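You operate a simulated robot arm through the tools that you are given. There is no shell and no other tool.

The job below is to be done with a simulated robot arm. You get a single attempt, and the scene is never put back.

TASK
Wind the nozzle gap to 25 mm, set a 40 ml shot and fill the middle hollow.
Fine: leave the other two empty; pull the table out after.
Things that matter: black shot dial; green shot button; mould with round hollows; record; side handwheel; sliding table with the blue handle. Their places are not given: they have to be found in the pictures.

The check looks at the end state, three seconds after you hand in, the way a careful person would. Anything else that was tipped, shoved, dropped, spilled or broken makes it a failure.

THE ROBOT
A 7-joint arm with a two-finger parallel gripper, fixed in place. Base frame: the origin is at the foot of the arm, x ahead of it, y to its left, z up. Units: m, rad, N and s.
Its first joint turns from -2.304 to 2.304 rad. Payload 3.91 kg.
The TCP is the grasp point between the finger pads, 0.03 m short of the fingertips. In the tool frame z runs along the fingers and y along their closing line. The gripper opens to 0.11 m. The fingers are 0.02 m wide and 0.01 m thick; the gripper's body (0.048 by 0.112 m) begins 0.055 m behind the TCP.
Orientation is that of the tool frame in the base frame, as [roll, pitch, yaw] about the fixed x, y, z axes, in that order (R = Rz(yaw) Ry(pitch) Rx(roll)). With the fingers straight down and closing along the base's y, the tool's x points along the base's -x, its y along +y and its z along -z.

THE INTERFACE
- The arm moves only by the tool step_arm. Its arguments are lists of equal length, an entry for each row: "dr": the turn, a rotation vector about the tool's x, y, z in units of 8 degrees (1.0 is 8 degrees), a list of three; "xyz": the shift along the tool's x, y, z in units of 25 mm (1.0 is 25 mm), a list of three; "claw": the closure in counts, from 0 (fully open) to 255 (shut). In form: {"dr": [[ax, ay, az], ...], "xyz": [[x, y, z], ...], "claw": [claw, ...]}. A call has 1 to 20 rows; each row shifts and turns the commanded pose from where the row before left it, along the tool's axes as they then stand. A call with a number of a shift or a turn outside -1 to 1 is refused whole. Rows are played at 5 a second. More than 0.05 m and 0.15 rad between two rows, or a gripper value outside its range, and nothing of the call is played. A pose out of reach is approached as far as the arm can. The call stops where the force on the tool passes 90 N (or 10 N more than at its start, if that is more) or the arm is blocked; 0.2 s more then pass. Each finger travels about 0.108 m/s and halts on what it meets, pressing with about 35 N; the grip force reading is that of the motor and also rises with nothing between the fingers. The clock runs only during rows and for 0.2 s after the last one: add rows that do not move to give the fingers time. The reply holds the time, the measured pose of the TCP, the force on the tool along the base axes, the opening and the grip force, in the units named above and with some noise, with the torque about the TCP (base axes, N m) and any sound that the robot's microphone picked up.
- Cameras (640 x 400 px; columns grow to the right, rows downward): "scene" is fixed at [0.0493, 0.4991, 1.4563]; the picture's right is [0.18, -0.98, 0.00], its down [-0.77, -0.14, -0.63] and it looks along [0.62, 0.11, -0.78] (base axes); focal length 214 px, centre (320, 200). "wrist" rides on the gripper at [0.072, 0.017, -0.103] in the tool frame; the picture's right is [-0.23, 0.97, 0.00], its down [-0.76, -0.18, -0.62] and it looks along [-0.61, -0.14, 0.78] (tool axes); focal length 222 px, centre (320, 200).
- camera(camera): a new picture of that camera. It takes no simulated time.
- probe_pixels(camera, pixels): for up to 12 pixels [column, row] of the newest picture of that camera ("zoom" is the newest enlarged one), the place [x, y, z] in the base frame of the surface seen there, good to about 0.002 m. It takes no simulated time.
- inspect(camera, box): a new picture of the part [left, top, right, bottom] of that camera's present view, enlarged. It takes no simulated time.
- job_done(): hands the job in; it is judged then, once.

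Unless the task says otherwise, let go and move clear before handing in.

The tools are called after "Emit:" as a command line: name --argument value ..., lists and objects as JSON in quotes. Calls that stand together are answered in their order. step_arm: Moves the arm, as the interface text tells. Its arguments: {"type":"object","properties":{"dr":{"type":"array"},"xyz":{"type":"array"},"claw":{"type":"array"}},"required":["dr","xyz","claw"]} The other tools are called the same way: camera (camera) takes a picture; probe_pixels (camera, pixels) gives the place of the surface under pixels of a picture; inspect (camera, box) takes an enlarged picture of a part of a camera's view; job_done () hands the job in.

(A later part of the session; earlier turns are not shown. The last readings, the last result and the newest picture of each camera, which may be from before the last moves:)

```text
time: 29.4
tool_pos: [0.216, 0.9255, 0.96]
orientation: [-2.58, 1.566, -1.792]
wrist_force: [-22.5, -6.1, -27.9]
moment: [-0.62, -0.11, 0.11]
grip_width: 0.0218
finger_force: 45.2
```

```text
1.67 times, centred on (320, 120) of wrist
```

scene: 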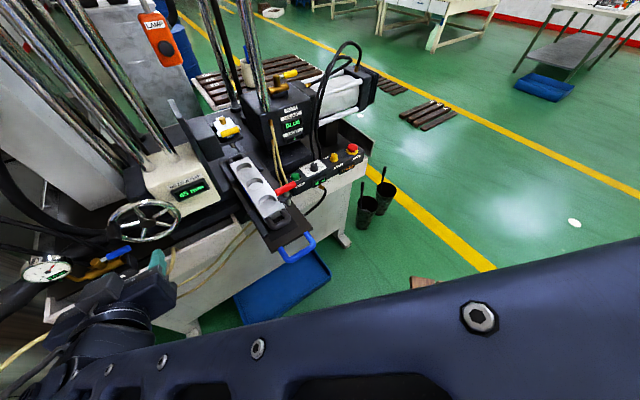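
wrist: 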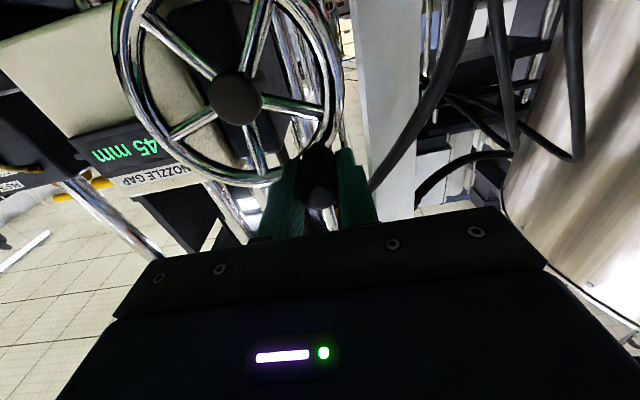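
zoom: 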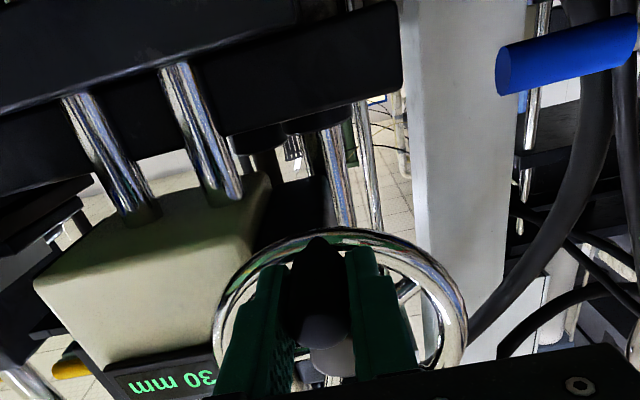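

Reads 30 mm. Another 45° should give 25 mm.

Emit:
step_arm --dr '[[0, 0, 0], [0, 0, 0], [0, 0, 0], [0, 0, 0]]' --xyz '[[-0.073, -0.638, 0], [-0.235, -0.598, 0], [-0.382, -0.516, 0], [0, 0, 0]]' --claw '[240, 240, 240, 240]'

Emit:
inspect --camera "scene" --box '[80, 160, 240, 270]'

Emit:
inspect --camera "wrist" --box '[160, 0, 480, 240]'

```text
time: 30.4
tool_pos: [0.2506, 0.8942, 0.9831]
orientation: [0.413, 1.566, 1.196]
wrist_force: [-4.4, -15.5, 10.0]
moment: [0.69, 0.14, -0.02]
grip_width: 0.0213
finger_force: 45.1
```

```text
3.64 times, centred on (160, 215) of scene
```

zoom: 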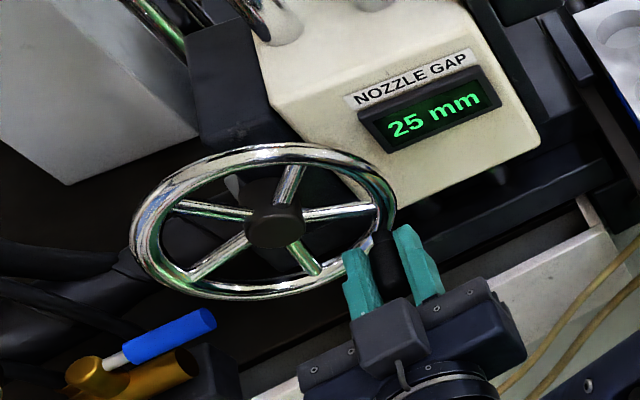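

```text
1.67 times, centred on (320, 120) of wrist
```

zoom: 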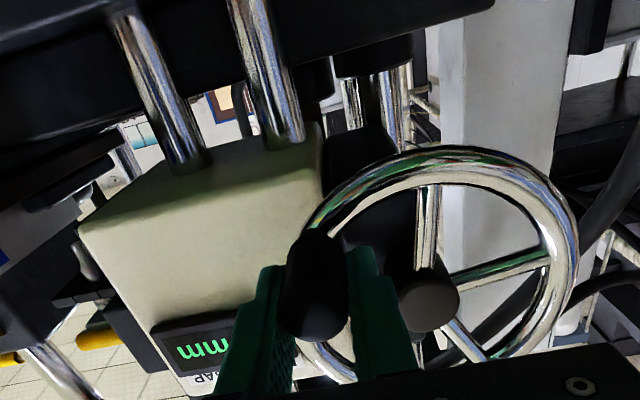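

Display reads 25 mm. I'll open the fingers and back away straight, then verify the knob angle and reading.

Emit:
step_arm --dr '[[0, 0, 0], [0, 0, 0], [0, 0, 0], [0, 0, 0], [0, 0, 0], [0, 0, 0], [0, 0, 0], [0, 0, 0], [0, 0, 0], [0, 0, 0]]' --xyz '[[0, 0, 0], [0, 0, 0], [0, 0, 0], [0, 0, -1], [0, 0, -1], [0, 0, -1], [0, 0, -1], [0, 0, -1], [0, 0, -1], [0, 0, 0]]' --claw '[200, 150, 116, 116, 116, 116, 116, 116, 116, 116]'

Emit:
inspect --camera "scene" --box '[80, 160, 240, 270]'

Emit:
camera --camera "wrist"

Emit:
inspect --camera "wrist" --box '[240, 0, 480, 150]'

```text
time: 32.6
tool_pos: [0.1419, 0.7888, 0.9789]
orientation: [2.151, 1.57, 2.935]
wrist_force: [-0.3, 0.7, 0.8]
moment: [-0.01, 0.05, 0.0]
grip_width: 0.0597
finger_force: 0.1
```

```text
3.64 times, centred on (160, 215) of scene
```

zoom: 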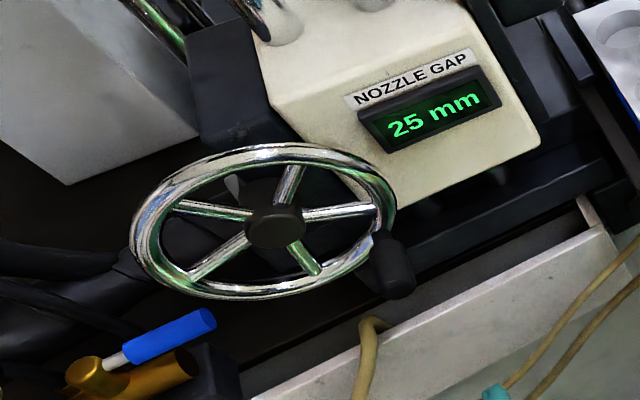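

```text
taken
```

wrist: 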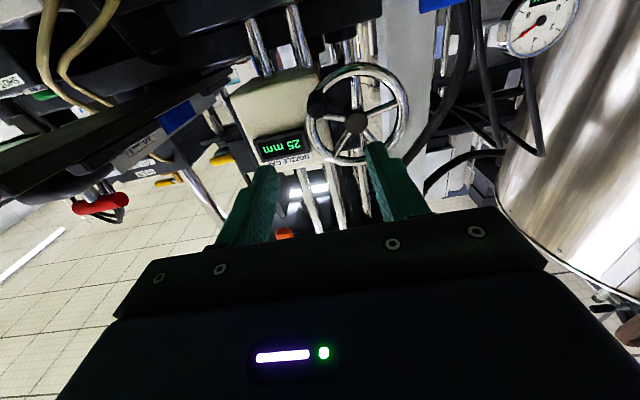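

```text
2.67 times, centred on (360, 75) of wrist
```

zoom: 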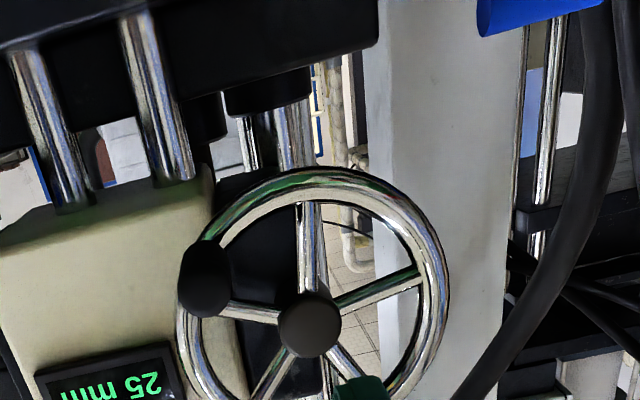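

Emit:
probe_pixels --camera "zoom" --pixels '[[205, 278], [200, 265], [210, 292], [190, 278], [220, 278], [308, 325], [310, 340]]'

Emit:
inspect --camera "scene" --box '[205, 105, 265, 165]'

```text
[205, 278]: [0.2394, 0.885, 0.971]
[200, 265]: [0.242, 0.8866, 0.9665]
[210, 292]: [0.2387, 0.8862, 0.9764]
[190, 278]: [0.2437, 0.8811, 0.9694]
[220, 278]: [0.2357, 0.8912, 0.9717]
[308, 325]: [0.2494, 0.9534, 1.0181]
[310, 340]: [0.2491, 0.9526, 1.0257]
```

```text
6.67 times, centred on (235, 135) of scene
```

zoom: 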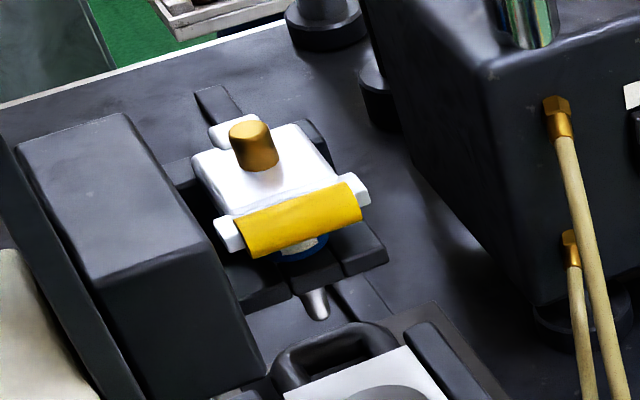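

Emit:
probe_pixels --camera "zoom" --pixels '[[319, 317], [316, 295], [320, 312], [255, 128], [295, 260]]'

```text
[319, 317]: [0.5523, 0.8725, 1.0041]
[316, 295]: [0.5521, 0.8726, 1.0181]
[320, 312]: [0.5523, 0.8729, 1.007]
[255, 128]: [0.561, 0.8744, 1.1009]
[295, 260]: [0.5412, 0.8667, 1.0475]
```

The nozzle tip is now at z≈1.001–1.004, consistent with 25 mm above the mould, and its centre is at u≈1.012. I'll raise, pitch the tool back down and move over the blue handle.

Emit:
step_arm --dr '[[0, 0, 0], [0, 0, 0], [0, 0, 0], [0, 0, 0], [0, 0, 0], [0, 0, 0], [0, 0, 0], [0, 1, 0], [0, 1, 0], [0, 1, 0], [0, 1, 0], [0, 1, 0], [0, 1, 0], [0, 1, 0], [0, 1, 0], [0, 1, 0], [0, 1, 0], [0, 1, 0], [0, 0.25, 0]]' --xyz '[[-1, 0, -0.3], [-1, 0, -0.3], [-1, 0, -0.3], [-1, 0, -0.3], [-1, 0, -0.3], [-1, 0, -0.3], [-1, 0, -0.3], [0, -0.8, 0], [0, -0.8, 0], [0, -0.8, 0], [0, -0.8, 0], [0, -0.8, 0], [0, -0.8, 0], [0, -0.8, 0], [0, -0.8, 0], [0, -0.8, 0], [0, -0.8, 0], [0, -0.7, 0], [0, -0.7, 0]]' --claw '[116, 116, 116, 116, 116, 116, 116, 116, 116, 116, 116, 116, 116, 116, 116, 116, 116, 116, 116]'

Emit:
camera --camera "scene"

```text
time: 36.6
tool_pos: [0.2706, 0.5853, 1.1547]
orientation: [3.141, -0.002, -2.353]
wrist_force: [0.2, 0.2, 0.3]
moment: [-0.01, -0.05, -0.02]
grip_width: 0.0602
finger_force: 0.0
```

```text
taken
```

scene: 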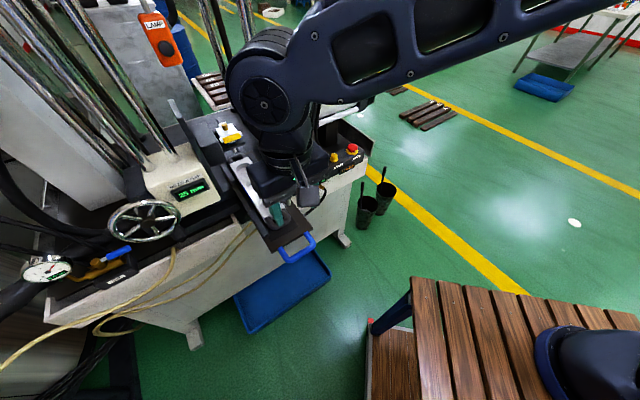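

Right above the handle (u=0.605, v=0.2225). I'll rotate the tool 90° so the fingers close along u, then look.

Emit:
step_arm --dr '[[0, 0, 1], [0, 0, 1], [0, 0, 1], [0, 0, 1], [0, 0, 1], [0, 0, 1], [0, 0, 1], [0, 0, 1], [0, 0, 1], [0, 0, 1], [0, 0, 1], [0, 0, 0.25], [0, 0, 0]]' --xyz '[[0, 0, 0], [0, 0, 0], [0, 0, 0], [0, 0, 0], [0, 0, 0], [0, 0, 0], [0, 0, 0], [0, 0, 0], [0, 0, 0], [0, 0, 0], [0, 0, 0], [0, 0, 0], [0, 0, 0]]' --claw '[116, 116, 116, 116, 116, 116, 116, 116, 116, 116, 116, 116, 116]'

Emit:
camera --camera "wrist"

Emit:
camera --camera "scene"

```text
time: 39.4
tool_pos: [0.2711, 0.5847, 1.1544]
orientation: [3.14, 0.0, 2.357]
wrist_force: [0.0, -0.2, 0.6]
moment: [0.02, -0.03, -0.01]
grip_width: 0.06
finger_force: 0.1
```

```text
taken
```

wrist: 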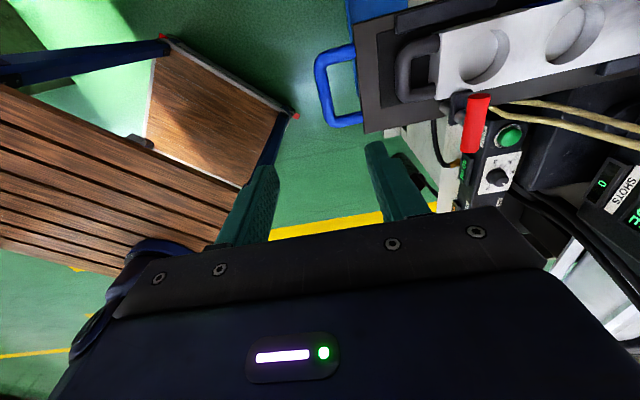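

```text
taken
```

scene: 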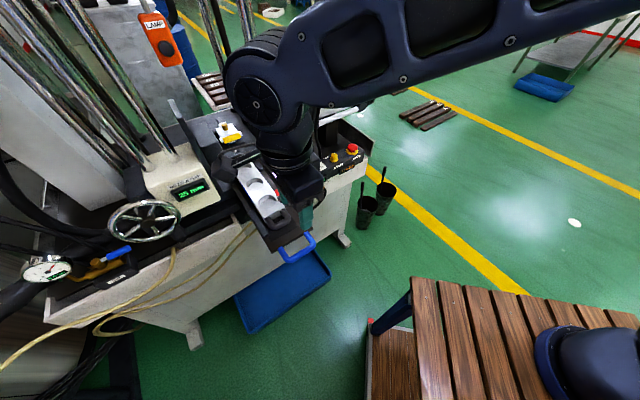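

Emit:
probe_pixels --camera "wrist" --pixels '[[318, 85], [322, 85], [326, 85], [330, 112], [340, 57], [340, 120], [365, 85], [484, 97], [488, 60], [510, 58], [573, 38], [595, 25]]'

Emit:
inspect --camera "wrist" --box '[300, 20, 400, 140]'

```text
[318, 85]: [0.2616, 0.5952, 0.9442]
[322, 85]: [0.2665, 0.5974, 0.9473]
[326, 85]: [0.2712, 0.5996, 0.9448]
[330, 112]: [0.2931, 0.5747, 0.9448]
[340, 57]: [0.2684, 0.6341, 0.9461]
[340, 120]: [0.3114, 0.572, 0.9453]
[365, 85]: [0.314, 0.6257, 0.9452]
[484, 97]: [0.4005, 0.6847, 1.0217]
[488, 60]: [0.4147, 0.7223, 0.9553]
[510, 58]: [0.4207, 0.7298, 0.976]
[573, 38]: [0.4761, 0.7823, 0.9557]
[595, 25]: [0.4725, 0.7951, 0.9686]
```

```text
3.33 times, centred on (350, 80) of wrist
```

zoom: 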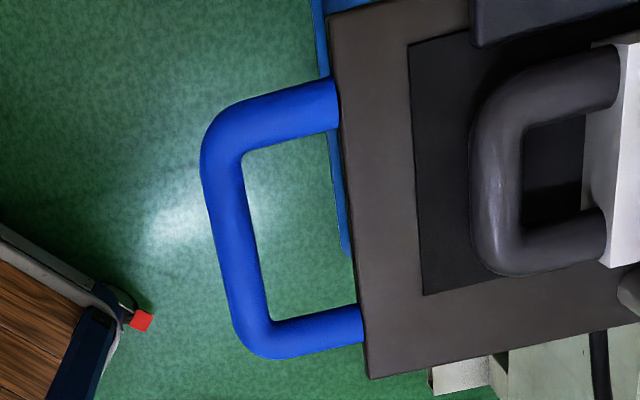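

The bar's centre is at u≈0.611, z≈0.940 and the table edge at u≈0.656. I'll narrow the fingers to ~45 mm, descend over the bar and grip it.

Emit:
step_arm --dr '[[0, 0, 0], [0, 0, 0], [0, 0, 0], [0, 0, 0], [0, 0, 0], [0, 0, 0], [0, 0, 0], [0, 0, 0], [0, 0, 0], [0, 0, 0], [0, 0, 0], [0, 0, 0], [0, 0, 0], [0, 0, 0], [0, 0, 0]]' --xyz '[[0, 0.23, 0], [0, 0, 1], [0, 0, 1], [0, 0, 1], [0, 0, 1], [0, 0, 1], [0, 0, 1], [0, 0, 1], [0, 0, 1], [0, 0, 0.58], [0, 0, 0], [0, 0, 0], [0, 0, 0], [0, 0, 0], [0, 0, 0]]' --claw '[151, 151, 151, 151, 151, 151, 151, 151, 151, 151, 151, 200, 245, 245, 245]'

Emit:
camera --camera "wrist"

Emit:
camera --camera "scene"

```text
time: 42.6
tool_pos: [0.2768, 0.5876, 0.9396]
orientation: [3.14, 0.001, 2.356]
wrist_force: [2.6, 0.2, -1.0]
moment: [-0.01, -0.01, 0.96]
grip_width: 0.0159
finger_force: 44.7
```

```text
taken
```

wrist: 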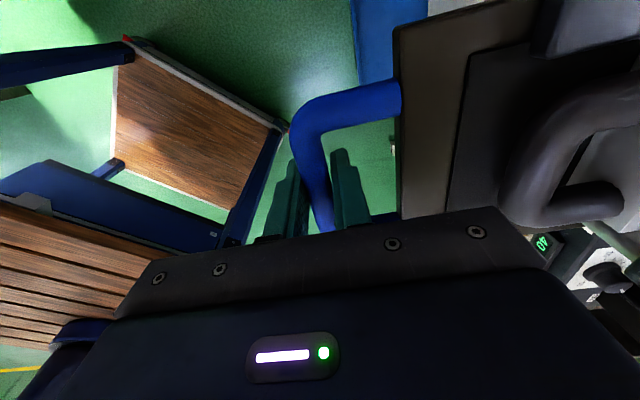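

```text
taken
```

scene: 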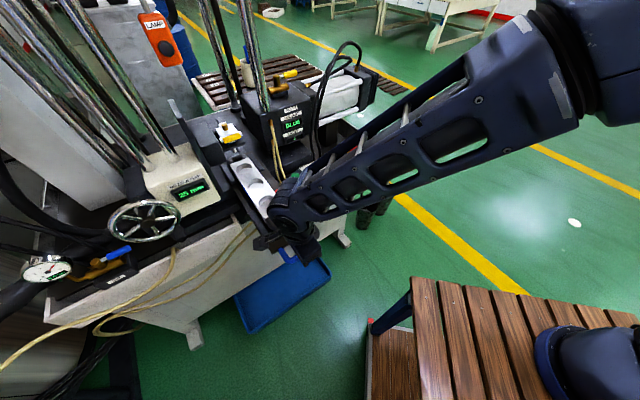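

The bar is held (16 mm). I'll measure the hollow positions from the scene camera before pushing.

Emit:
inspect --camera "scene" --box '[215, 135, 295, 220]'

```text
4.71 times, centred on (255, 178) of scene
```

zoom: 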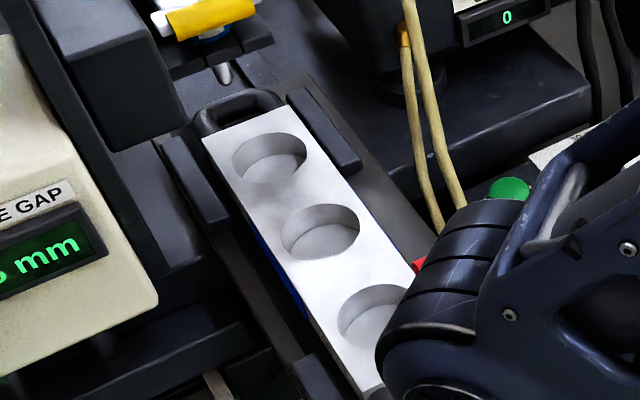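

Emit:
probe_pixels --camera "zoom" --pixels '[[280, 240], [362, 226], [338, 202], [308, 262], [300, 212], [348, 252], [231, 163], [308, 153], [205, 139], [278, 106], [224, 80], [227, 70]]'

```text
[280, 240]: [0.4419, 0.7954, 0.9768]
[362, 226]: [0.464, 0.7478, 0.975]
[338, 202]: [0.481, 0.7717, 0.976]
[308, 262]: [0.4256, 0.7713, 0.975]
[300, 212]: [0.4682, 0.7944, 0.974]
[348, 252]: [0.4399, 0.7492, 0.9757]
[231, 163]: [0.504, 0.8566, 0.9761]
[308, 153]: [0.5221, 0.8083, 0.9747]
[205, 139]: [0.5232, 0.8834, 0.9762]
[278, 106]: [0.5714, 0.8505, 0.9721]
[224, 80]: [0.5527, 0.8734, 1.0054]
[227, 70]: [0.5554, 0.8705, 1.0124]
```

The middle hollow centre is at u≈0.866, v≈0.225 and the nozzle at u≈1.012, so the push should be ≈0.146 m. I'll push 0.12 m first, then measure.

Emit:
step_arm --dr '[[0, 0, 0], [0, 0, 0], [0, 0, 0], [0, 0, 0], [0, 0, 0], [0, 0, 0], [0, 0, 0], [0, 0, 0], [0, 0, 0], [0, 0, 0], [0, 0, 0], [0, 0, 0]]' --xyz '[[0, 0.2, 0], [0, 0.4, 0], [0, 0.5, 0], [0, 0.5, 0], [0, 0.5, 0], [0, 0.5, 0], [0, 0.5, 0], [0, 0.5, 0], [0, 0.5, 0], [0, 0.4, 0], [0, 0.3, 0], [0, 0, 0]]' --claw '[245, 245, 245, 245, 245, 245, 245, 245, 245, 245, 245, 245]'

Emit:
camera --camera "scene"

Emit:
inspect --camera "scene" --box '[205, 110, 285, 195]'

```text
time: 45.2
tool_pos: [0.3626, 0.6733, 0.9406]
orientation: [3.14, -0.003, 2.358]
wrist_force: [18.2, -15.9, 18.8]
moment: [-0.27, -0.26, 0.94]
grip_width: 0.0158
finger_force: 44.8
```

```text
taken
```

scene: 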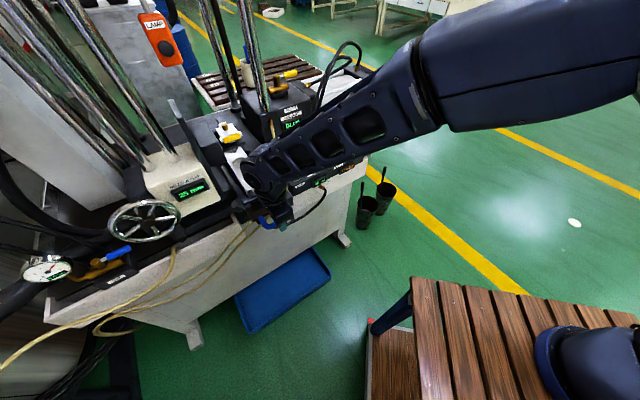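

```text
4.71 times, centred on (245, 152) of scene
```

zoom: 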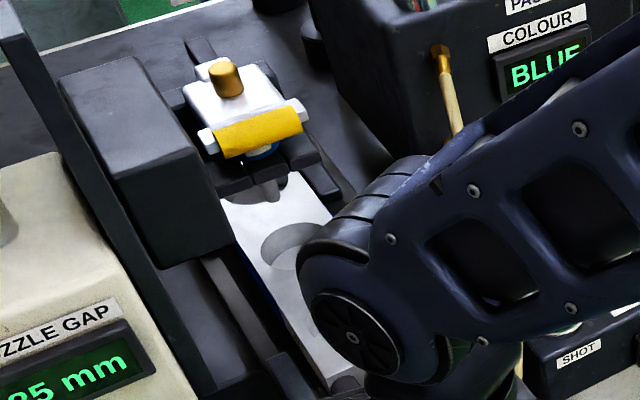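

The table moved 0.121 m without trouble. I'll push the remaining ≈0.025 m.

Emit:
step_arm --dr '[[0, 0, 0], [0, 0, 0], [0, 0, 0], [0, 0, 0]]' --xyz '[[0, 0.4, 0], [0, 0.4, 0], [0, 0.2, 0], [0, 0, 0]]' --claw '[245, 245, 245, 245]'

Emit:
inspect --camera "scene" --box '[205, 110, 285, 195]'

Emit:
inspect --camera "wrist" --box '[400, 0, 640, 200]'

```text
time: 46.2
tool_pos: [0.3783, 0.691, 0.9396]
orientation: [3.14, -0.001, 2.357]
wrist_force: [15.2, -15.0, 29.3]
moment: [-0.04, -0.07, 0.92]
grip_width: 0.016
finger_force: 45.3
```

```text
4.71 times, centred on (245, 152) of scene
```

zoom: 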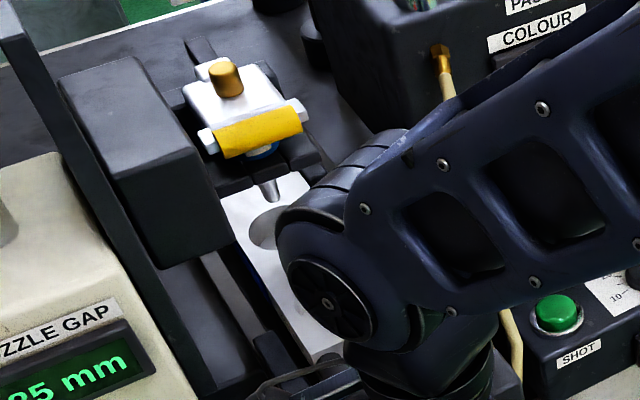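

```text
2.00 times, centred on (520, 100) of wrist
```

zoom: 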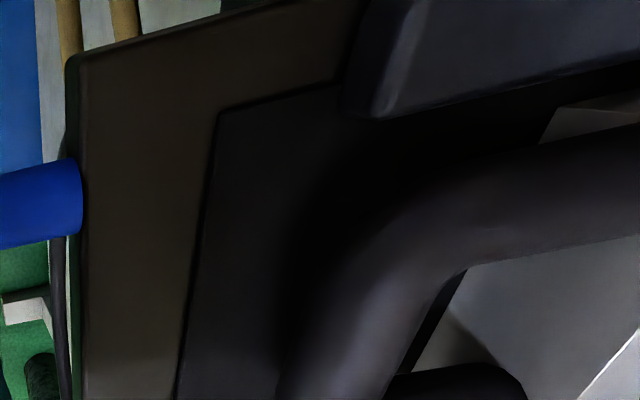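

The table moved 0.145 m in total, putting the hollow at u≈1.011. I'll let go, rise straight up, retreat, and check the alignment unobstructed.

Emit:
step_arm --dr '[[0, 0, 0], [0, 0, 0], [0, 0, 0], [0, 0, 0], [0, 0, 0], [0, 0, 0], [0, 0, 0], [0, 0, 0], [0, 0, 0], [0, 0, 0], [0, 0, 0], [0, 0, 0], [0, 0, 0], [0, 0, 0], [0, 0, 0], [0, 0, 0], [0, 0, 0], [0, 0, 0], [0, 0, 0]]' --xyz '[[0, 0, 0], [0, 0, 0], [0, 0, 0], [0, 0, -1], [0, 0, -1], [0, 0, -1], [0, 0, -1], [0, 0, -1], [0, 0, -1], [0, 0, -1], [0, 0, -1], [0, -1, 0], [0, -1, 0], [0, -1, 0], [0, -1, 0], [0, -1, 0], [0, -1, 0], [0, -1, 0], [0, 0, 0]]' --claw '[200, 151, 151, 151, 151, 151, 151, 151, 151, 151, 151, 151, 151, 151, 151, 151, 151, 151, 151]'

Emit:
camera --camera "scene"

Emit:
inspect --camera "scene" --box '[205, 110, 285, 195]'

```text
time: 50.2
tool_pos: [0.2547, 0.5672, 1.1419]
orientation: [3.14, 0.0, 2.357]
wrist_force: [0.5, -0.4, 0.7]
moment: [0.01, 0.02, -0.02]
grip_width: 0.0451
finger_force: 0.1
```

```text
taken
```

scene: 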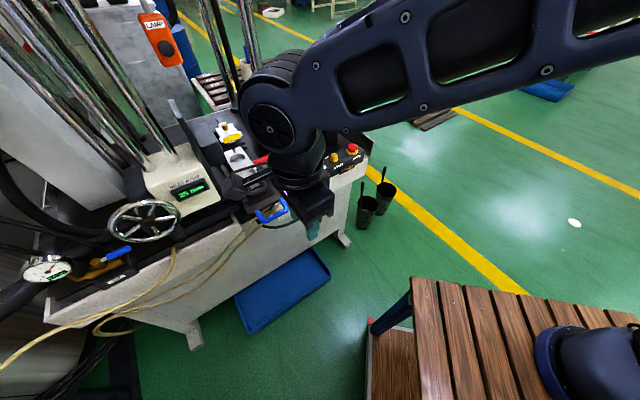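

```text
4.71 times, centred on (245, 152) of scene
```

zoom: 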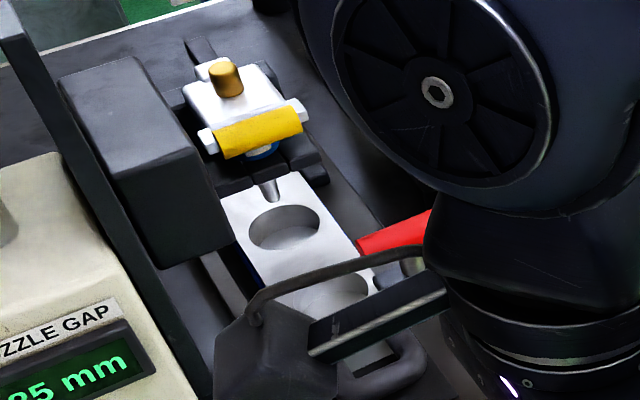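

Emit:
probe_pixels --camera "zoom" --pixels '[[248, 232], [321, 222], [286, 203], [285, 251], [262, 211], [312, 243], [272, 195], [268, 185], [292, 285], [372, 285], [300, 175], [225, 203]]'

```text
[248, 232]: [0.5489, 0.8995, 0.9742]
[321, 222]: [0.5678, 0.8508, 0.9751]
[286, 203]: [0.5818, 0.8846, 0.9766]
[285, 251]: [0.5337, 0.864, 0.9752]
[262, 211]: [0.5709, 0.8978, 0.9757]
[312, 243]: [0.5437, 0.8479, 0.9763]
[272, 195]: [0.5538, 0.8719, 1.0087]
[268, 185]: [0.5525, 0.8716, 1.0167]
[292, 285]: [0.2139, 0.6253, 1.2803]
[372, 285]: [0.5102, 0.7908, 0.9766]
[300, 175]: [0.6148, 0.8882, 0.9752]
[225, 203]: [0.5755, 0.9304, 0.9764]
```

The middle hollow's centre measures u=1.0125, v=0.224 against the nozzle at u≈1.0125, v≈0.226, so it's aligned. Next I'll turn the tool back and move in front of the green button with a tilted approach.

Emit:
step_arm --dr '[[0, 0, -1], [0, 0, -1], [0, 0, -1], [0, 0, -1], [0, 0, -1], [0, 0, -1], [0, 0, -1], [0, 0, -1], [0, 0, -1], [0, 0, -1], [0, 0, -1], [0, 0, -0.25], [0, 0, 0], [0, 0, 0], [0, 0, 0], [0, 0, 0], [0, 0, 0], [0, 0, 0], [0, 0, 0]]' --xyz '[[0, 0, 0], [0, 0, 0], [0, 0, 0], [0, 0, 0], [0, 0, 0], [0, 0, 0], [0, 0, 0], [0, 0, 0], [0, 0, 0], [0, 0, 0], [0, 0, 0], [0, 0, 0], [0, -1, 0], [0, -1, 0], [0, -1, 0], [0, -1, 0], [0, -1, 0], [0, -1, 0], [0, 0, 0]]' --claw '[151, 151, 151, 151, 151, 151, 151, 151, 151, 200, 255, 255, 255, 255, 255, 255, 255, 255, 255]'

Emit:
camera --camera "wrist"

Emit:
camera --camera "scene"

```text
time: 54.2
tool_pos: [0.3606, 0.462, 1.141]
orientation: [-3.141, -0.001, -2.357]
wrist_force: [-0.1, -0.8, 0.2]
moment: [0.0, -0.03, -0.02]
grip_width: 0.0
finger_force: 35.0
```

```text
taken
```

wrist: 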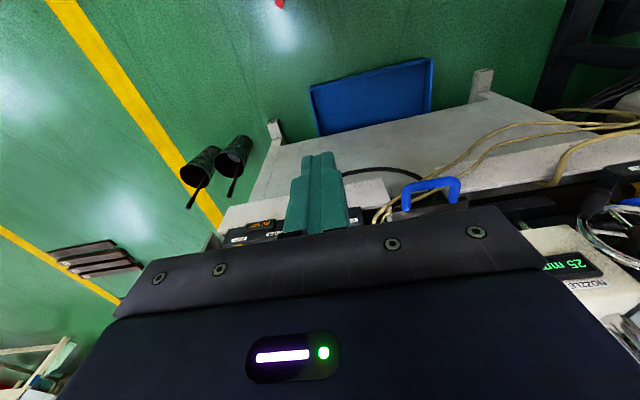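

```text
taken
```

scene: 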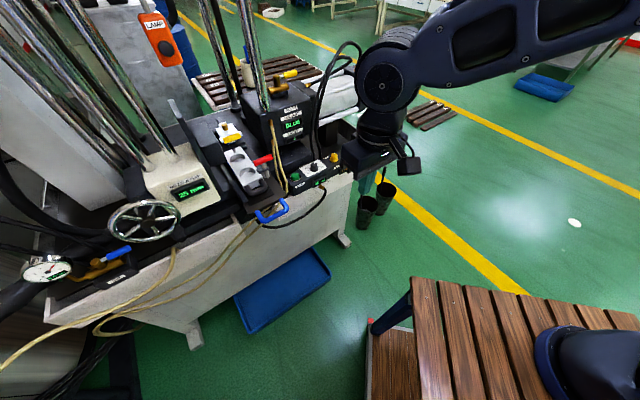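

The scene camera now has a clear view of the mould, nozzle and button. I'll zoom in to re-check alignment and to find the button, hoses and red clamp handle.

Emit:
inspect --camera "scene" --box '[205, 110, 315, 200]'

```text
4.44 times, centred on (260, 155) of scene
```

zoom: 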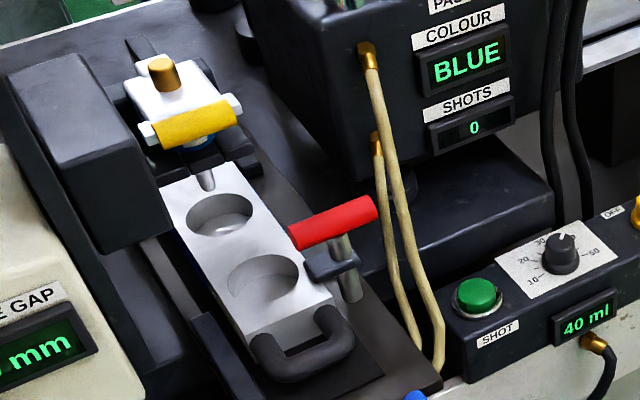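

Emit:
probe_pixels --camera "zoom" --pixels '[[476, 287], [478, 300], [455, 298], [500, 292], [380, 110], [400, 200], [420, 270], [437, 330], [385, 210], [405, 300], [370, 207], [295, 240]]'

```text
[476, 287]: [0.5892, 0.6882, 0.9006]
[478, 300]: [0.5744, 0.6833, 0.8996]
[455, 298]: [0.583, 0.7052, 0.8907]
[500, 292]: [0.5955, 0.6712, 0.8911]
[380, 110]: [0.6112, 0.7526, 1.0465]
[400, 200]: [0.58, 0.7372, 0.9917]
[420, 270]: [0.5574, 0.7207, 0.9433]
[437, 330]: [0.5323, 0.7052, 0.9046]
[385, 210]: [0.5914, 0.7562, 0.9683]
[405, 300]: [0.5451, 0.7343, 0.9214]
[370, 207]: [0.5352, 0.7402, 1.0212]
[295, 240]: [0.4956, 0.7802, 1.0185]
```

The button centre is at about (0.583, 0.6865) (u=0.898, v=0.073), top z≈0.901; hoses run at v≈0.10–0.12 and the red handle ends at v≈0.145. I'll tilt the closed fingers 30°, move forward and stop about 3 cm above the button.

Emit:
step_arm --dr '[[0, -1, 0], [0, -1, 0], [0, -1, 0], [0, -0.75, 0], [0, 0, 0], [0, 0, 0], [0, 0, 0], [0, 0, 0], [0, 0, 0], [0, 0, 0], [0, 0, 0], [0, 0, 0], [0, 0, 0], [0, 0, 0], [0, 0, 0], [0, 0, 0], [0, 0, 0], [0, 0, 0]]' --xyz '[[0, 0, 0], [0, 0, 0], [0, 0, 0], [0, 0, 0], [-0.866, 0, 0.5], [-0.866, 0, 0.5], [-0.866, 0, 0.5], [-0.866, 0, 0.5], [-0.866, 0, 0.5], [-0.866, 0, 0.5], [-0.866, 0, 0.5], [-0.866, 0, 0.5], [-0.866, 0, 0.5], [-0.866, 0, 0.5], [-0.866, 0, 0.5], [-0.866, 0, 0.5], [-0.34, 0.06, 0.2], [0, 0, 0]]' --claw '[255, 255, 255, 255, 255, 255, 255, 255, 255, 255, 255, 255, 255, 255, 255, 255, 255, 255]'

Emit:
camera --camera "scene"

Emit:
camera --camera "wrist"

```text
time: 58.0
tool_pos: [0.5779, 0.6812, 1.1383]
orientation: [3.141, 0.523, -2.356]
wrist_force: [-0.4, 1.0, 0.5]
moment: [0.01, -0.02, -0.02]
grip_width: 0.0
finger_force: 34.9
```

```text
taken
```

scene: 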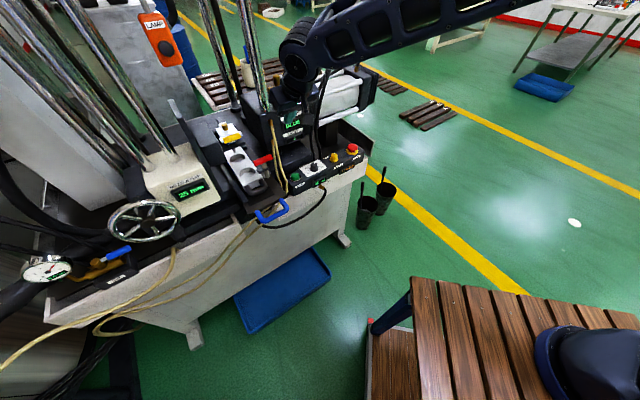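

```text
taken
```

wrist: 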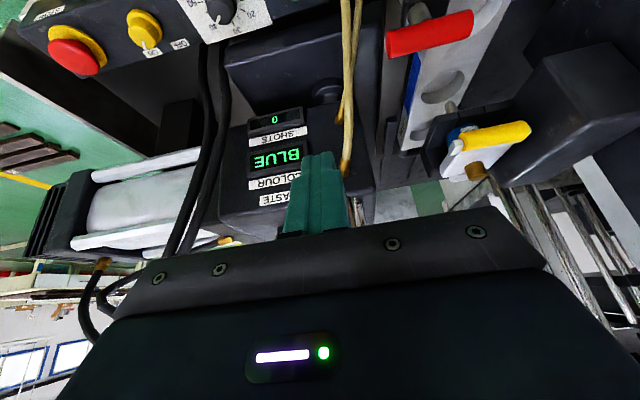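

No contact so far; TCP at u=0.890, v=0.073. I'll descend to about 14 mm above the button.

Emit:
step_arm --dr '[[0, 0, 0], [0, 0, 0], [0, 0, 0], [0, 0, 0], [0, 0, 0], [0, 0, 0], [0, 0, 0], [0, 0, 0], [0, 0, 0]]' --xyz '[[0.5, 0, 0.866], [0.5, 0, 0.866], [0.5, 0, 0.866], [0.5, 0, 0.866], [0.5, 0, 0.866], [0.5, 0, 0.866], [0.5, 0, 0.866], [0.33, 0, 0.57], [0, 0, 0]]' --claw '[255, 255, 255, 255, 255, 255, 255, 255, 255]'

Emit:
inspect --camera "scene" --box '[240, 130, 350, 210]'

Emit:
camera --camera "wrist"

```text
time: 60.0
tool_pos: [0.5762, 0.6805, 0.9481]
orientation: [-3.142, 0.523, -2.357]
wrist_force: [0.6, 0.7, -0.2]
moment: [-0.05, 0.0, -0.02]
grip_width: 0.0
finger_force: 34.7
```

```text
5.00 times, centred on (295, 170) of scene
```

zoom: 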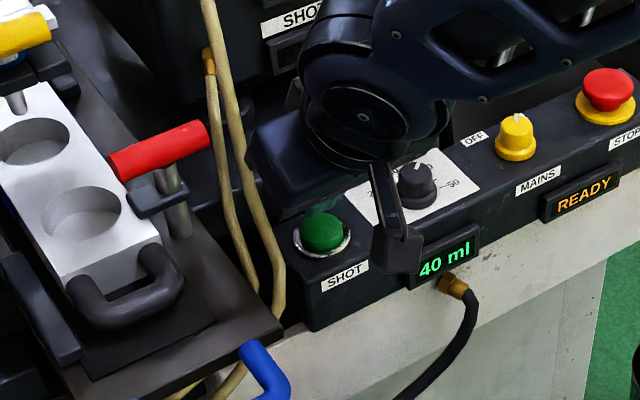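

```text
taken
```

wrist: 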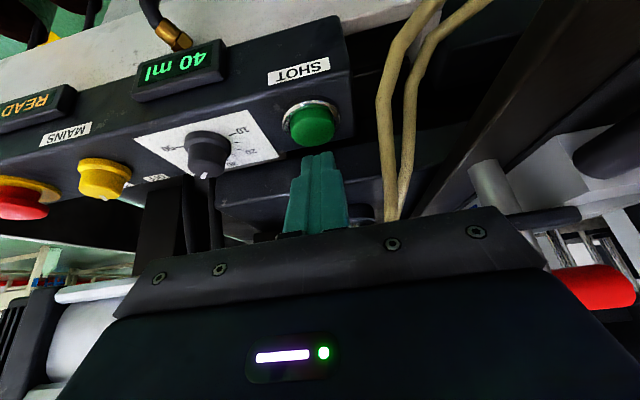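

Emit:
probe_pixels --camera "wrist" --pixels '[[312, 115], [312, 125], [314, 135], [310, 108], [295, 118], [330, 120], [318, 155]]'

Emit:
inspect --camera "wrist" --box '[270, 80, 370, 200]'

```text
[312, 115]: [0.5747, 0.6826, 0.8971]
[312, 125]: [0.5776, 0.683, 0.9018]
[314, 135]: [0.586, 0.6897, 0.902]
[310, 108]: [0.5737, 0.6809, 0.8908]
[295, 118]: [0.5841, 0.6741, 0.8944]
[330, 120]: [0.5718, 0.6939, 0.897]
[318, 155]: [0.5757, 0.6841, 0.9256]
```

```text
3.33 times, centred on (320, 140) of wrist
```

zoom: 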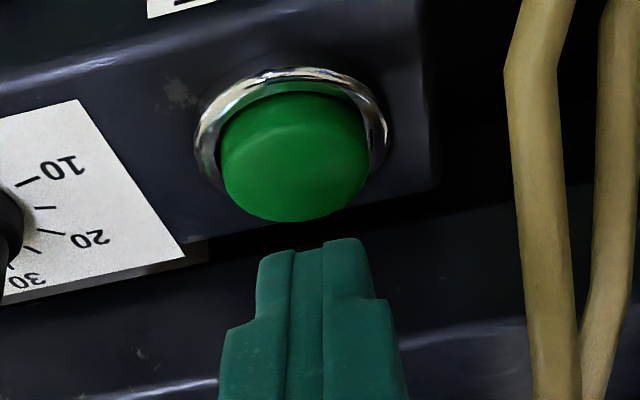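

The fingertip is directly above the button (tip z≈0.917, button top≈0.902). I'll press about 4–5 mm past contact and lift again in the same call.

Emit:
step_arm --dr '[[0, 0, 0], [0, 0, 0], [0, 0, 0], [0, 0, 0], [0, 0, 0], [0, 0, 0], [0, 0, 0], [0, 0, 0], [0, 0, 0]]' --xyz '[[0.1, 0, 0.173], [0.1, 0, 0.173], [0.1, 0, 0.173], [0.1, 0, 0.173], [0, 0, 0], [-0.1, 0, -0.173], [-0.1, 0, -0.173], [-0.2, 0, -0.346], [0, 0, 0]]' --claw '[255, 255, 255, 255, 255, 255, 255, 255, 255]'

Emit:
inspect --camera "scene" --box '[220, 110, 350, 210]'

Emit:
camera --camera "wrist"

```text
time: 62.0
tool_pos: [0.5782, 0.6812, 0.9483]
orientation: [3.141, 0.523, -2.358]
wrist_force: [0.1, 0.2, 0.4]
moment: [0.02, 0.0, -0.02]
grip_width: 0.0001
finger_force: 34.9
```

```text
4.00 times, centred on (285, 160) of scene
```

zoom: 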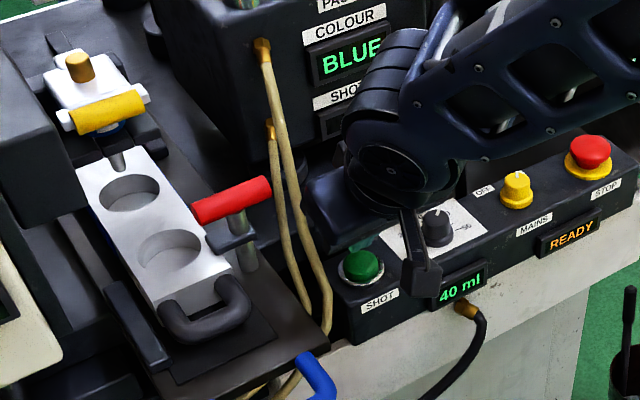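

```text
taken
```

wrist: 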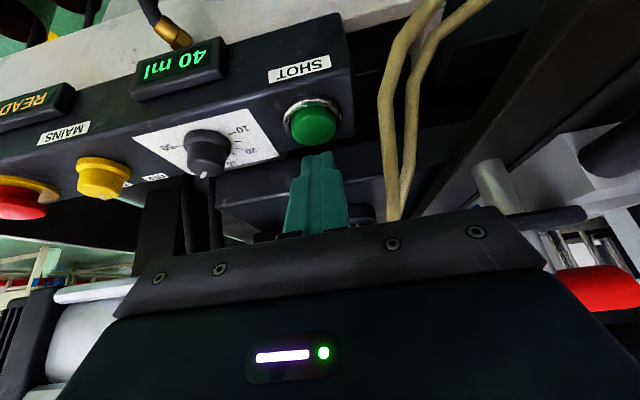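

No sound and the state is still READY with an empty hollow, so that press didn't register. I'll press slowly again and read the force at the bottom.

Emit:
step_arm --dr '[[0, 0, 0], [0, 0, 0], [0, 0, 0], [0, 0, 0], [0, 0, 0]]' --xyz '[[0.1, 0, 0.173], [0.1, 0, 0.173], [0.1, 0, 0.173], [0.1, 0, 0.173], [0, 0, 0]]' --claw '[255, 255, 255, 255, 255]'

Emit:
inspect --camera "scene" --box '[220, 110, 350, 210]'

Emit:
inspect --camera "wrist" --box '[270, 80, 370, 200]'

```text
time: 63.2
tool_pos: [0.5769, 0.6819, 0.9277]
orientation: [3.141, 0.524, -2.355]
wrist_force: [0.5, -0.3, 0.7]
moment: [0.02, -0.04, 0.01]
grip_width: 0.0
finger_force: 35.2
```

```text
4.00 times, centred on (285, 160) of scene
```

zoom: 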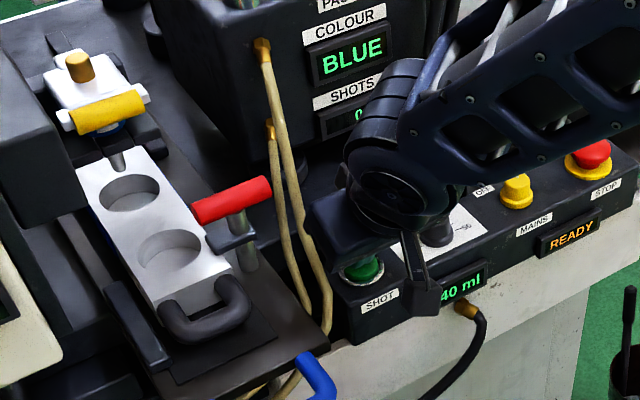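

```text
3.33 times, centred on (320, 140) of wrist
```

zoom: 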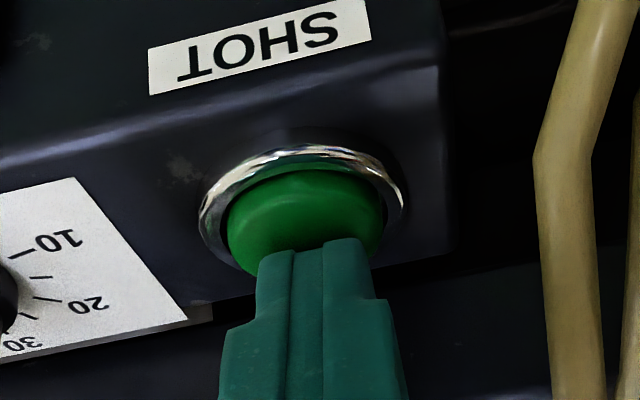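

No contact force yet at z=0.928; the tip is just at the button surface. I'll go on in small steps.

Emit:
step_arm --dr '[[0, 0, 0], [0, 0, 0], [0, 0, 0]]' --xyz '[[0.05, 0, 0.0866], [0.05, 0, 0.0866], [0, 0, 0]]' --claw '[255, 255, 255]'

Emit:
inspect --camera "scene" --box '[220, 110, 350, 210]'

```text
time: 64.0
tool_pos: [0.5777, 0.6825, 0.9248]
orientation: [-3.141, 0.526, -2.356]
wrist_force: [3.0, 0.0, 12.4]
moment: [0.05, -0.14, 0.06]
grip_width: 0.0
finger_force: 34.6
heard: click
```

```text
4.00 times, centred on (285, 160) of scene
```

zoom: 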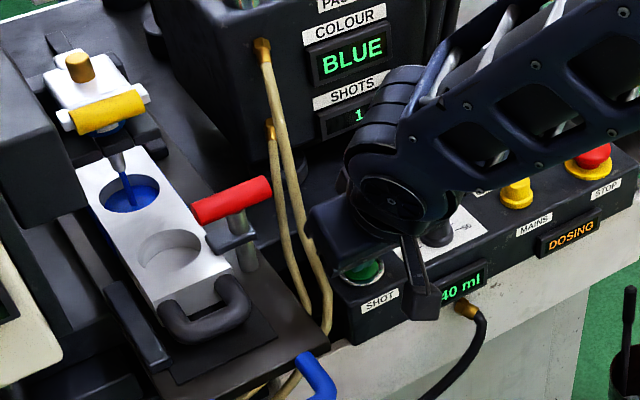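

A click was heard, the display shows DOSING, shots 1, and blue paste is running into the middle hollow (130,195). I'll lift off the button straight up and wait.

Emit:
step_arm --dr '[[0, 0, 0], [0, 0, 0], [0, 0, 0], [0, 0, 0], [0, 0, 0], [0, 0, 0], [0, 0, 0], [0, 0, 0], [0, 0, 0], [0, 0, 0]]' --xyz '[[-0.2, 0, -0.346], [-0.5, 0, -0.866], [-0.5, 0, -0.866], [-0.5, 0, -0.866], [-0.5, 0, -0.866], [-0.5, 0, -0.866], [-0.5, 0, -0.866], [-0.5, 0, -0.866], [-0.5, 0, -0.866], [0, 0, 0]]' --claw '[255, 255, 255, 255, 255, 255, 255, 255, 255, 255]'

Emit:
inspect --camera "scene" --box '[220, 110, 350, 210]'

```text
time: 66.2
tool_pos: [0.5771, 0.6809, 1.1343]
orientation: [-3.141, 0.523, -2.358]
wrist_force: [0.7, 0.2, -0.1]
moment: [0.01, 0.0, 0.01]
grip_width: 0.0
finger_force: 34.8
```

```text
4.00 times, centred on (285, 160) of scene
```

zoom: 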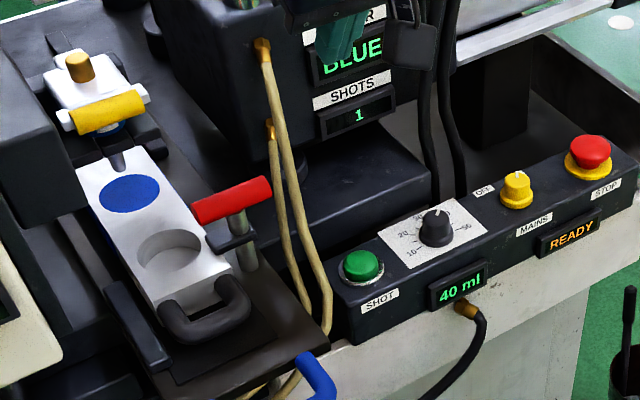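

The middle hollow is full, the nozzle has stopped (READY) and the other hollow is empty. I'll back off, untilt, and go over to the blue handle.

Emit:
step_arm --dr '[[0, 0, 0], [0, 0, 0], [0, 0, 0], [0, 0, 0], [0, 0, 0], [0, 0, 0], [0, 0, 0], [0, 0, 0], [0, 0, 0], [0, 0, 0], [0, 0, 0], [0, 0, 0], [0, 1, 0], [0, 1, 0], [0, 1, 0], [0, 0.75, 0], [0, 0, 0]]' --xyz '[[0.866, 0, -0.5], [0.866, 0, -0.5], [0.866, 0, -0.5], [0.866, 0, -0.5], [0.866, 0, -0.5], [0.866, 0, -0.5], [0.866, 0, -0.5], [0.866, 0, -0.5], [0.866, 0, -0.5], [0.866, 0, -0.5], [0.866, 0, -0.5], [0.866, 0, -0.5], [0, 0, 0], [0, 0, 0], [0, 0, 0], [0, 0, 0], [0, 0, 0]]' --claw '[255, 255, 255, 255, 255, 255, 255, 255, 255, 200, 151, 151, 151, 151, 151, 151, 151]'

Emit:
step_arm --dr '[[0, 0, 0], [0, 0, 0], [0, 0, 0], [0, 0, 0], [0, 0, 0], [0, 0, 0], [0, 0, 1], [0, 0, 1], [0, 0, 1], [0, 0, 1], [0, 0, 1], [0, 0, 1], [0, 0, 1], [0, 0, 1], [0, 0, 1], [0, 0, 1], [0, 0, 1], [0, 0, 0.25], [0, 0, 0]]' --xyz '[[0, 1, 0], [0, 1, 0], [0, 1, 0], [0, 1, 0], [0, 1, 0], [0, 0.9, 0], [0, 0, 0], [0, 0, 0], [0, 0, 0], [0, 0, 0], [0, 0, 0], [0, 0, 0], [0, 0, 0], [0, 0, 0], [0, 0, 0], [0, 0, 0], [0, 0, 0], [0, 0, 0], [0, 0, 0]]' --claw '[151, 151, 151, 151, 151, 151, 151, 151, 151, 151, 151, 151, 151, 151, 151, 151, 151, 151, 151]'

Emit:
camera --camera "wrist"

Emit:
camera --camera "scene"

```text
time: 69.8
tool_pos: [0.3661, 0.4703, 1.1334]
orientation: [-3.14, -0.002, -2.356]
wrist_force: [-0.1, 0.3, -0.2]
moment: [0.01, 0.01, 0.01]
grip_width: 0.0446
finger_force: 0.1
```

```text
time: 73.8
tool_pos: [0.2611, 0.5744, 1.1332]
orientation: [-3.141, 0.001, 2.355]
wrist_force: [-0.3, -0.3, 0.1]
moment: [-0.03, 0.01, 0.01]
grip_width: 0.0453
finger_force: 0.0
```

```text
taken
```

wrist: 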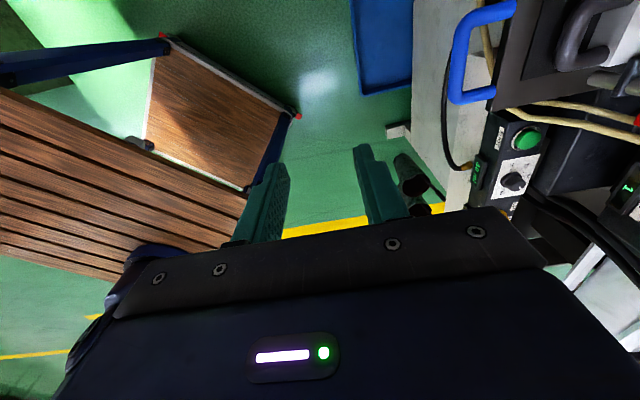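

```text
taken
```

scene: 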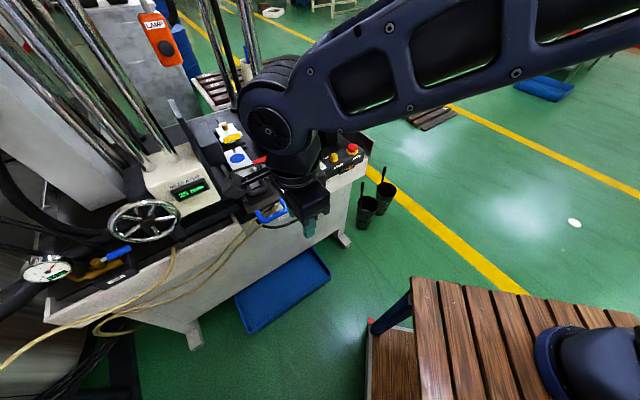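

Emit:
probe_pixels --camera "wrist" --pixels '[[455, 60], [459, 60], [463, 60], [455, 90], [470, 25]]'

```text
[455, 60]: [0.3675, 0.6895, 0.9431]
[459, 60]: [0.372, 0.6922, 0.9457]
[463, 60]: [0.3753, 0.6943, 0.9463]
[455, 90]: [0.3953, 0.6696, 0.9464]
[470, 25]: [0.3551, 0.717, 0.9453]
```

The bar is at u≈0.756. I'll move over it, descend and grip.

Emit:
step_arm --dr '[[0, 0, 0], [0, 0, 0], [0, 0, 0], [0, 0, 0], [0, 0, 0], [0, 0, 0], [0, 0, 0], [0, 0, 0], [0, 0, 0], [0, 0, 0], [0, 0, 0], [0, 0, 0], [0, 0, 0], [0, 0, 0], [0, 0, 0], [0, 0, 0], [0, 0, 0]]' --xyz '[[0, 1, 0], [0, 1, 0], [0, 1, 0], [0, 1, 0], [0, 1, 0], [0, 1, 0], [0, 0.61, 0], [0, 0, 1], [0, 0, 1], [0, 0, 1], [0, 0, 1], [0, 0, 1], [0, 0, 0.7], [0, 0, 0], [0, 0, 0], [0, 0, 0], [0, 0, 0]]' --claw '[151, 151, 151, 151, 151, 151, 151, 151, 151, 151, 151, 151, 151, 151, 151, 151, 151]'

Emit:
camera --camera "wrist"

```text
time: 77.4
tool_pos: [0.3789, 0.691, 0.9911]
orientation: [-3.14, 0.001, 2.357]
wrist_force: [-0.1, 0.6, 0.1]
moment: [0.01, 0.01, 0.02]
grip_width: 0.0451
finger_force: 0.0
```

```text
taken
```

wrist: 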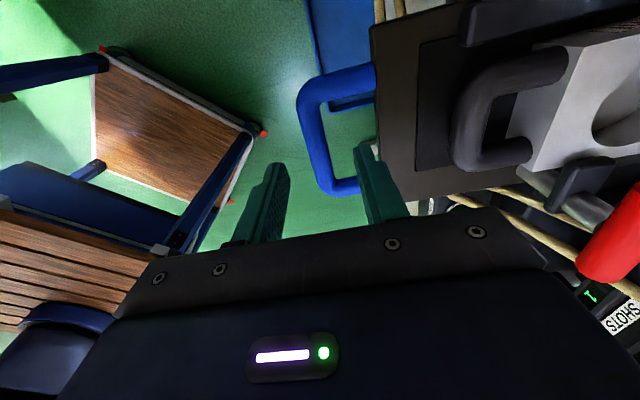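

Aligned (u=0.7566) with the fingers either side of the bar. Down another 51 mm and close.

Emit:
step_arm --dr '[[0, 0, 0], [0, 0, 0], [0, 0, 0], [0, 0, 0], [0, 0, 0], [0, 0, 0], [0, 0, 0], [0, 0, 0]]' --xyz '[[0, 0, 0.7], [0, 0, 0.7], [0, 0, 0.64], [0, 0, 0], [0, 0, 0], [0, 0, 0], [0, 0, 0], [0, 0, 0]]' --claw '[151, 151, 151, 151, 200, 245, 245, 245]'

Emit:
camera --camera "wrist"

```text
time: 79.2
tool_pos: [0.3777, 0.6911, 0.9398]
orientation: [3.141, 0.0, 2.357]
wrist_force: [2.1, -0.1, -3.2]
moment: [-0.02, -0.01, 0.9]
grip_width: 0.0157
finger_force: 44.5
```

```text
taken
```

wrist: 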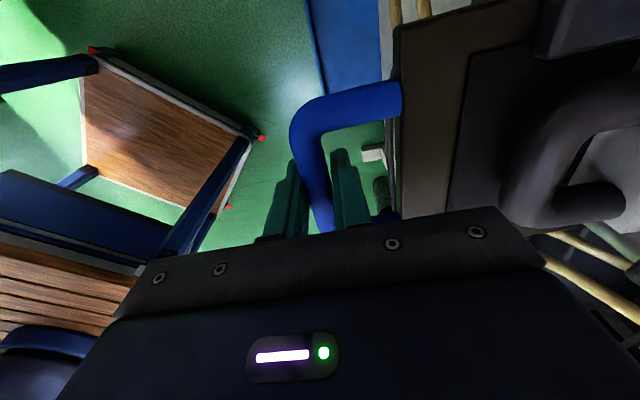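

Gripped. I'll pull the table back out smoothly by about 0.146 m.

Emit:
step_arm --dr '[[0, 0, 0], [0, 0, 0], [0, 0, 0], [0, 0, 0], [0, 0, 0], [0, 0, 0], [0, 0, 0], [0, 0, 0], [0, 0, 0], [0, 0, 0], [0, 0, 0], [0, 0, 0], [0, 0, 0], [0, 0, 0], [0, 0, 0], [0, 0, 0], [0, 0, 0], [0, 0, 0]]' --xyz '[[0, -0.1, 0], [0, -0.2, 0], [0, -0.3, 0], [0, -0.4, 0], [0, -0.4, 0], [0, -0.4, 0], [0, -0.4, 0], [0, -0.4, 0], [0, -0.4, 0], [0, -0.4, 0], [0, -0.4, 0], [0, -0.4, 0], [0, -0.4, 0], [0, -0.4, 0], [0, -0.4, 0], [0, -0.3, 0], [0, -0.14, 0], [0, 0, 0]]' --claw '[245, 245, 245, 245, 245, 245, 245, 245, 245, 245, 245, 245, 245, 245, 245, 245, 245, 245]'

Emit:
camera --camera "scene"

Emit:
inspect --camera "scene" --box '[210, 110, 310, 220]'

```text
time: 83.0
tool_pos: [0.2757, 0.5883, 0.9396]
orientation: [-3.141, 0.0, 2.356]
wrist_force: [12.1, -12.1, -6.8]
moment: [-0.33, -0.37, 0.92]
grip_width: 0.0156
finger_force: 45.0
```

```text
taken
```

scene: 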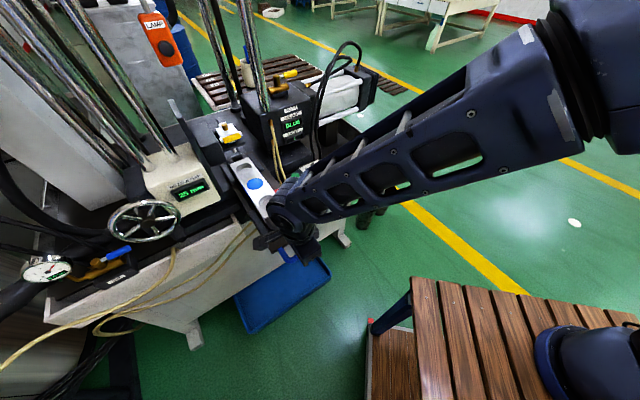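

```text
3.64 times, centred on (260, 165) of scene
```

zoom: 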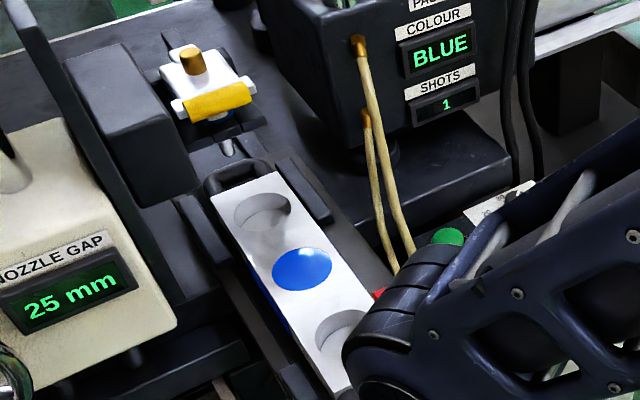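

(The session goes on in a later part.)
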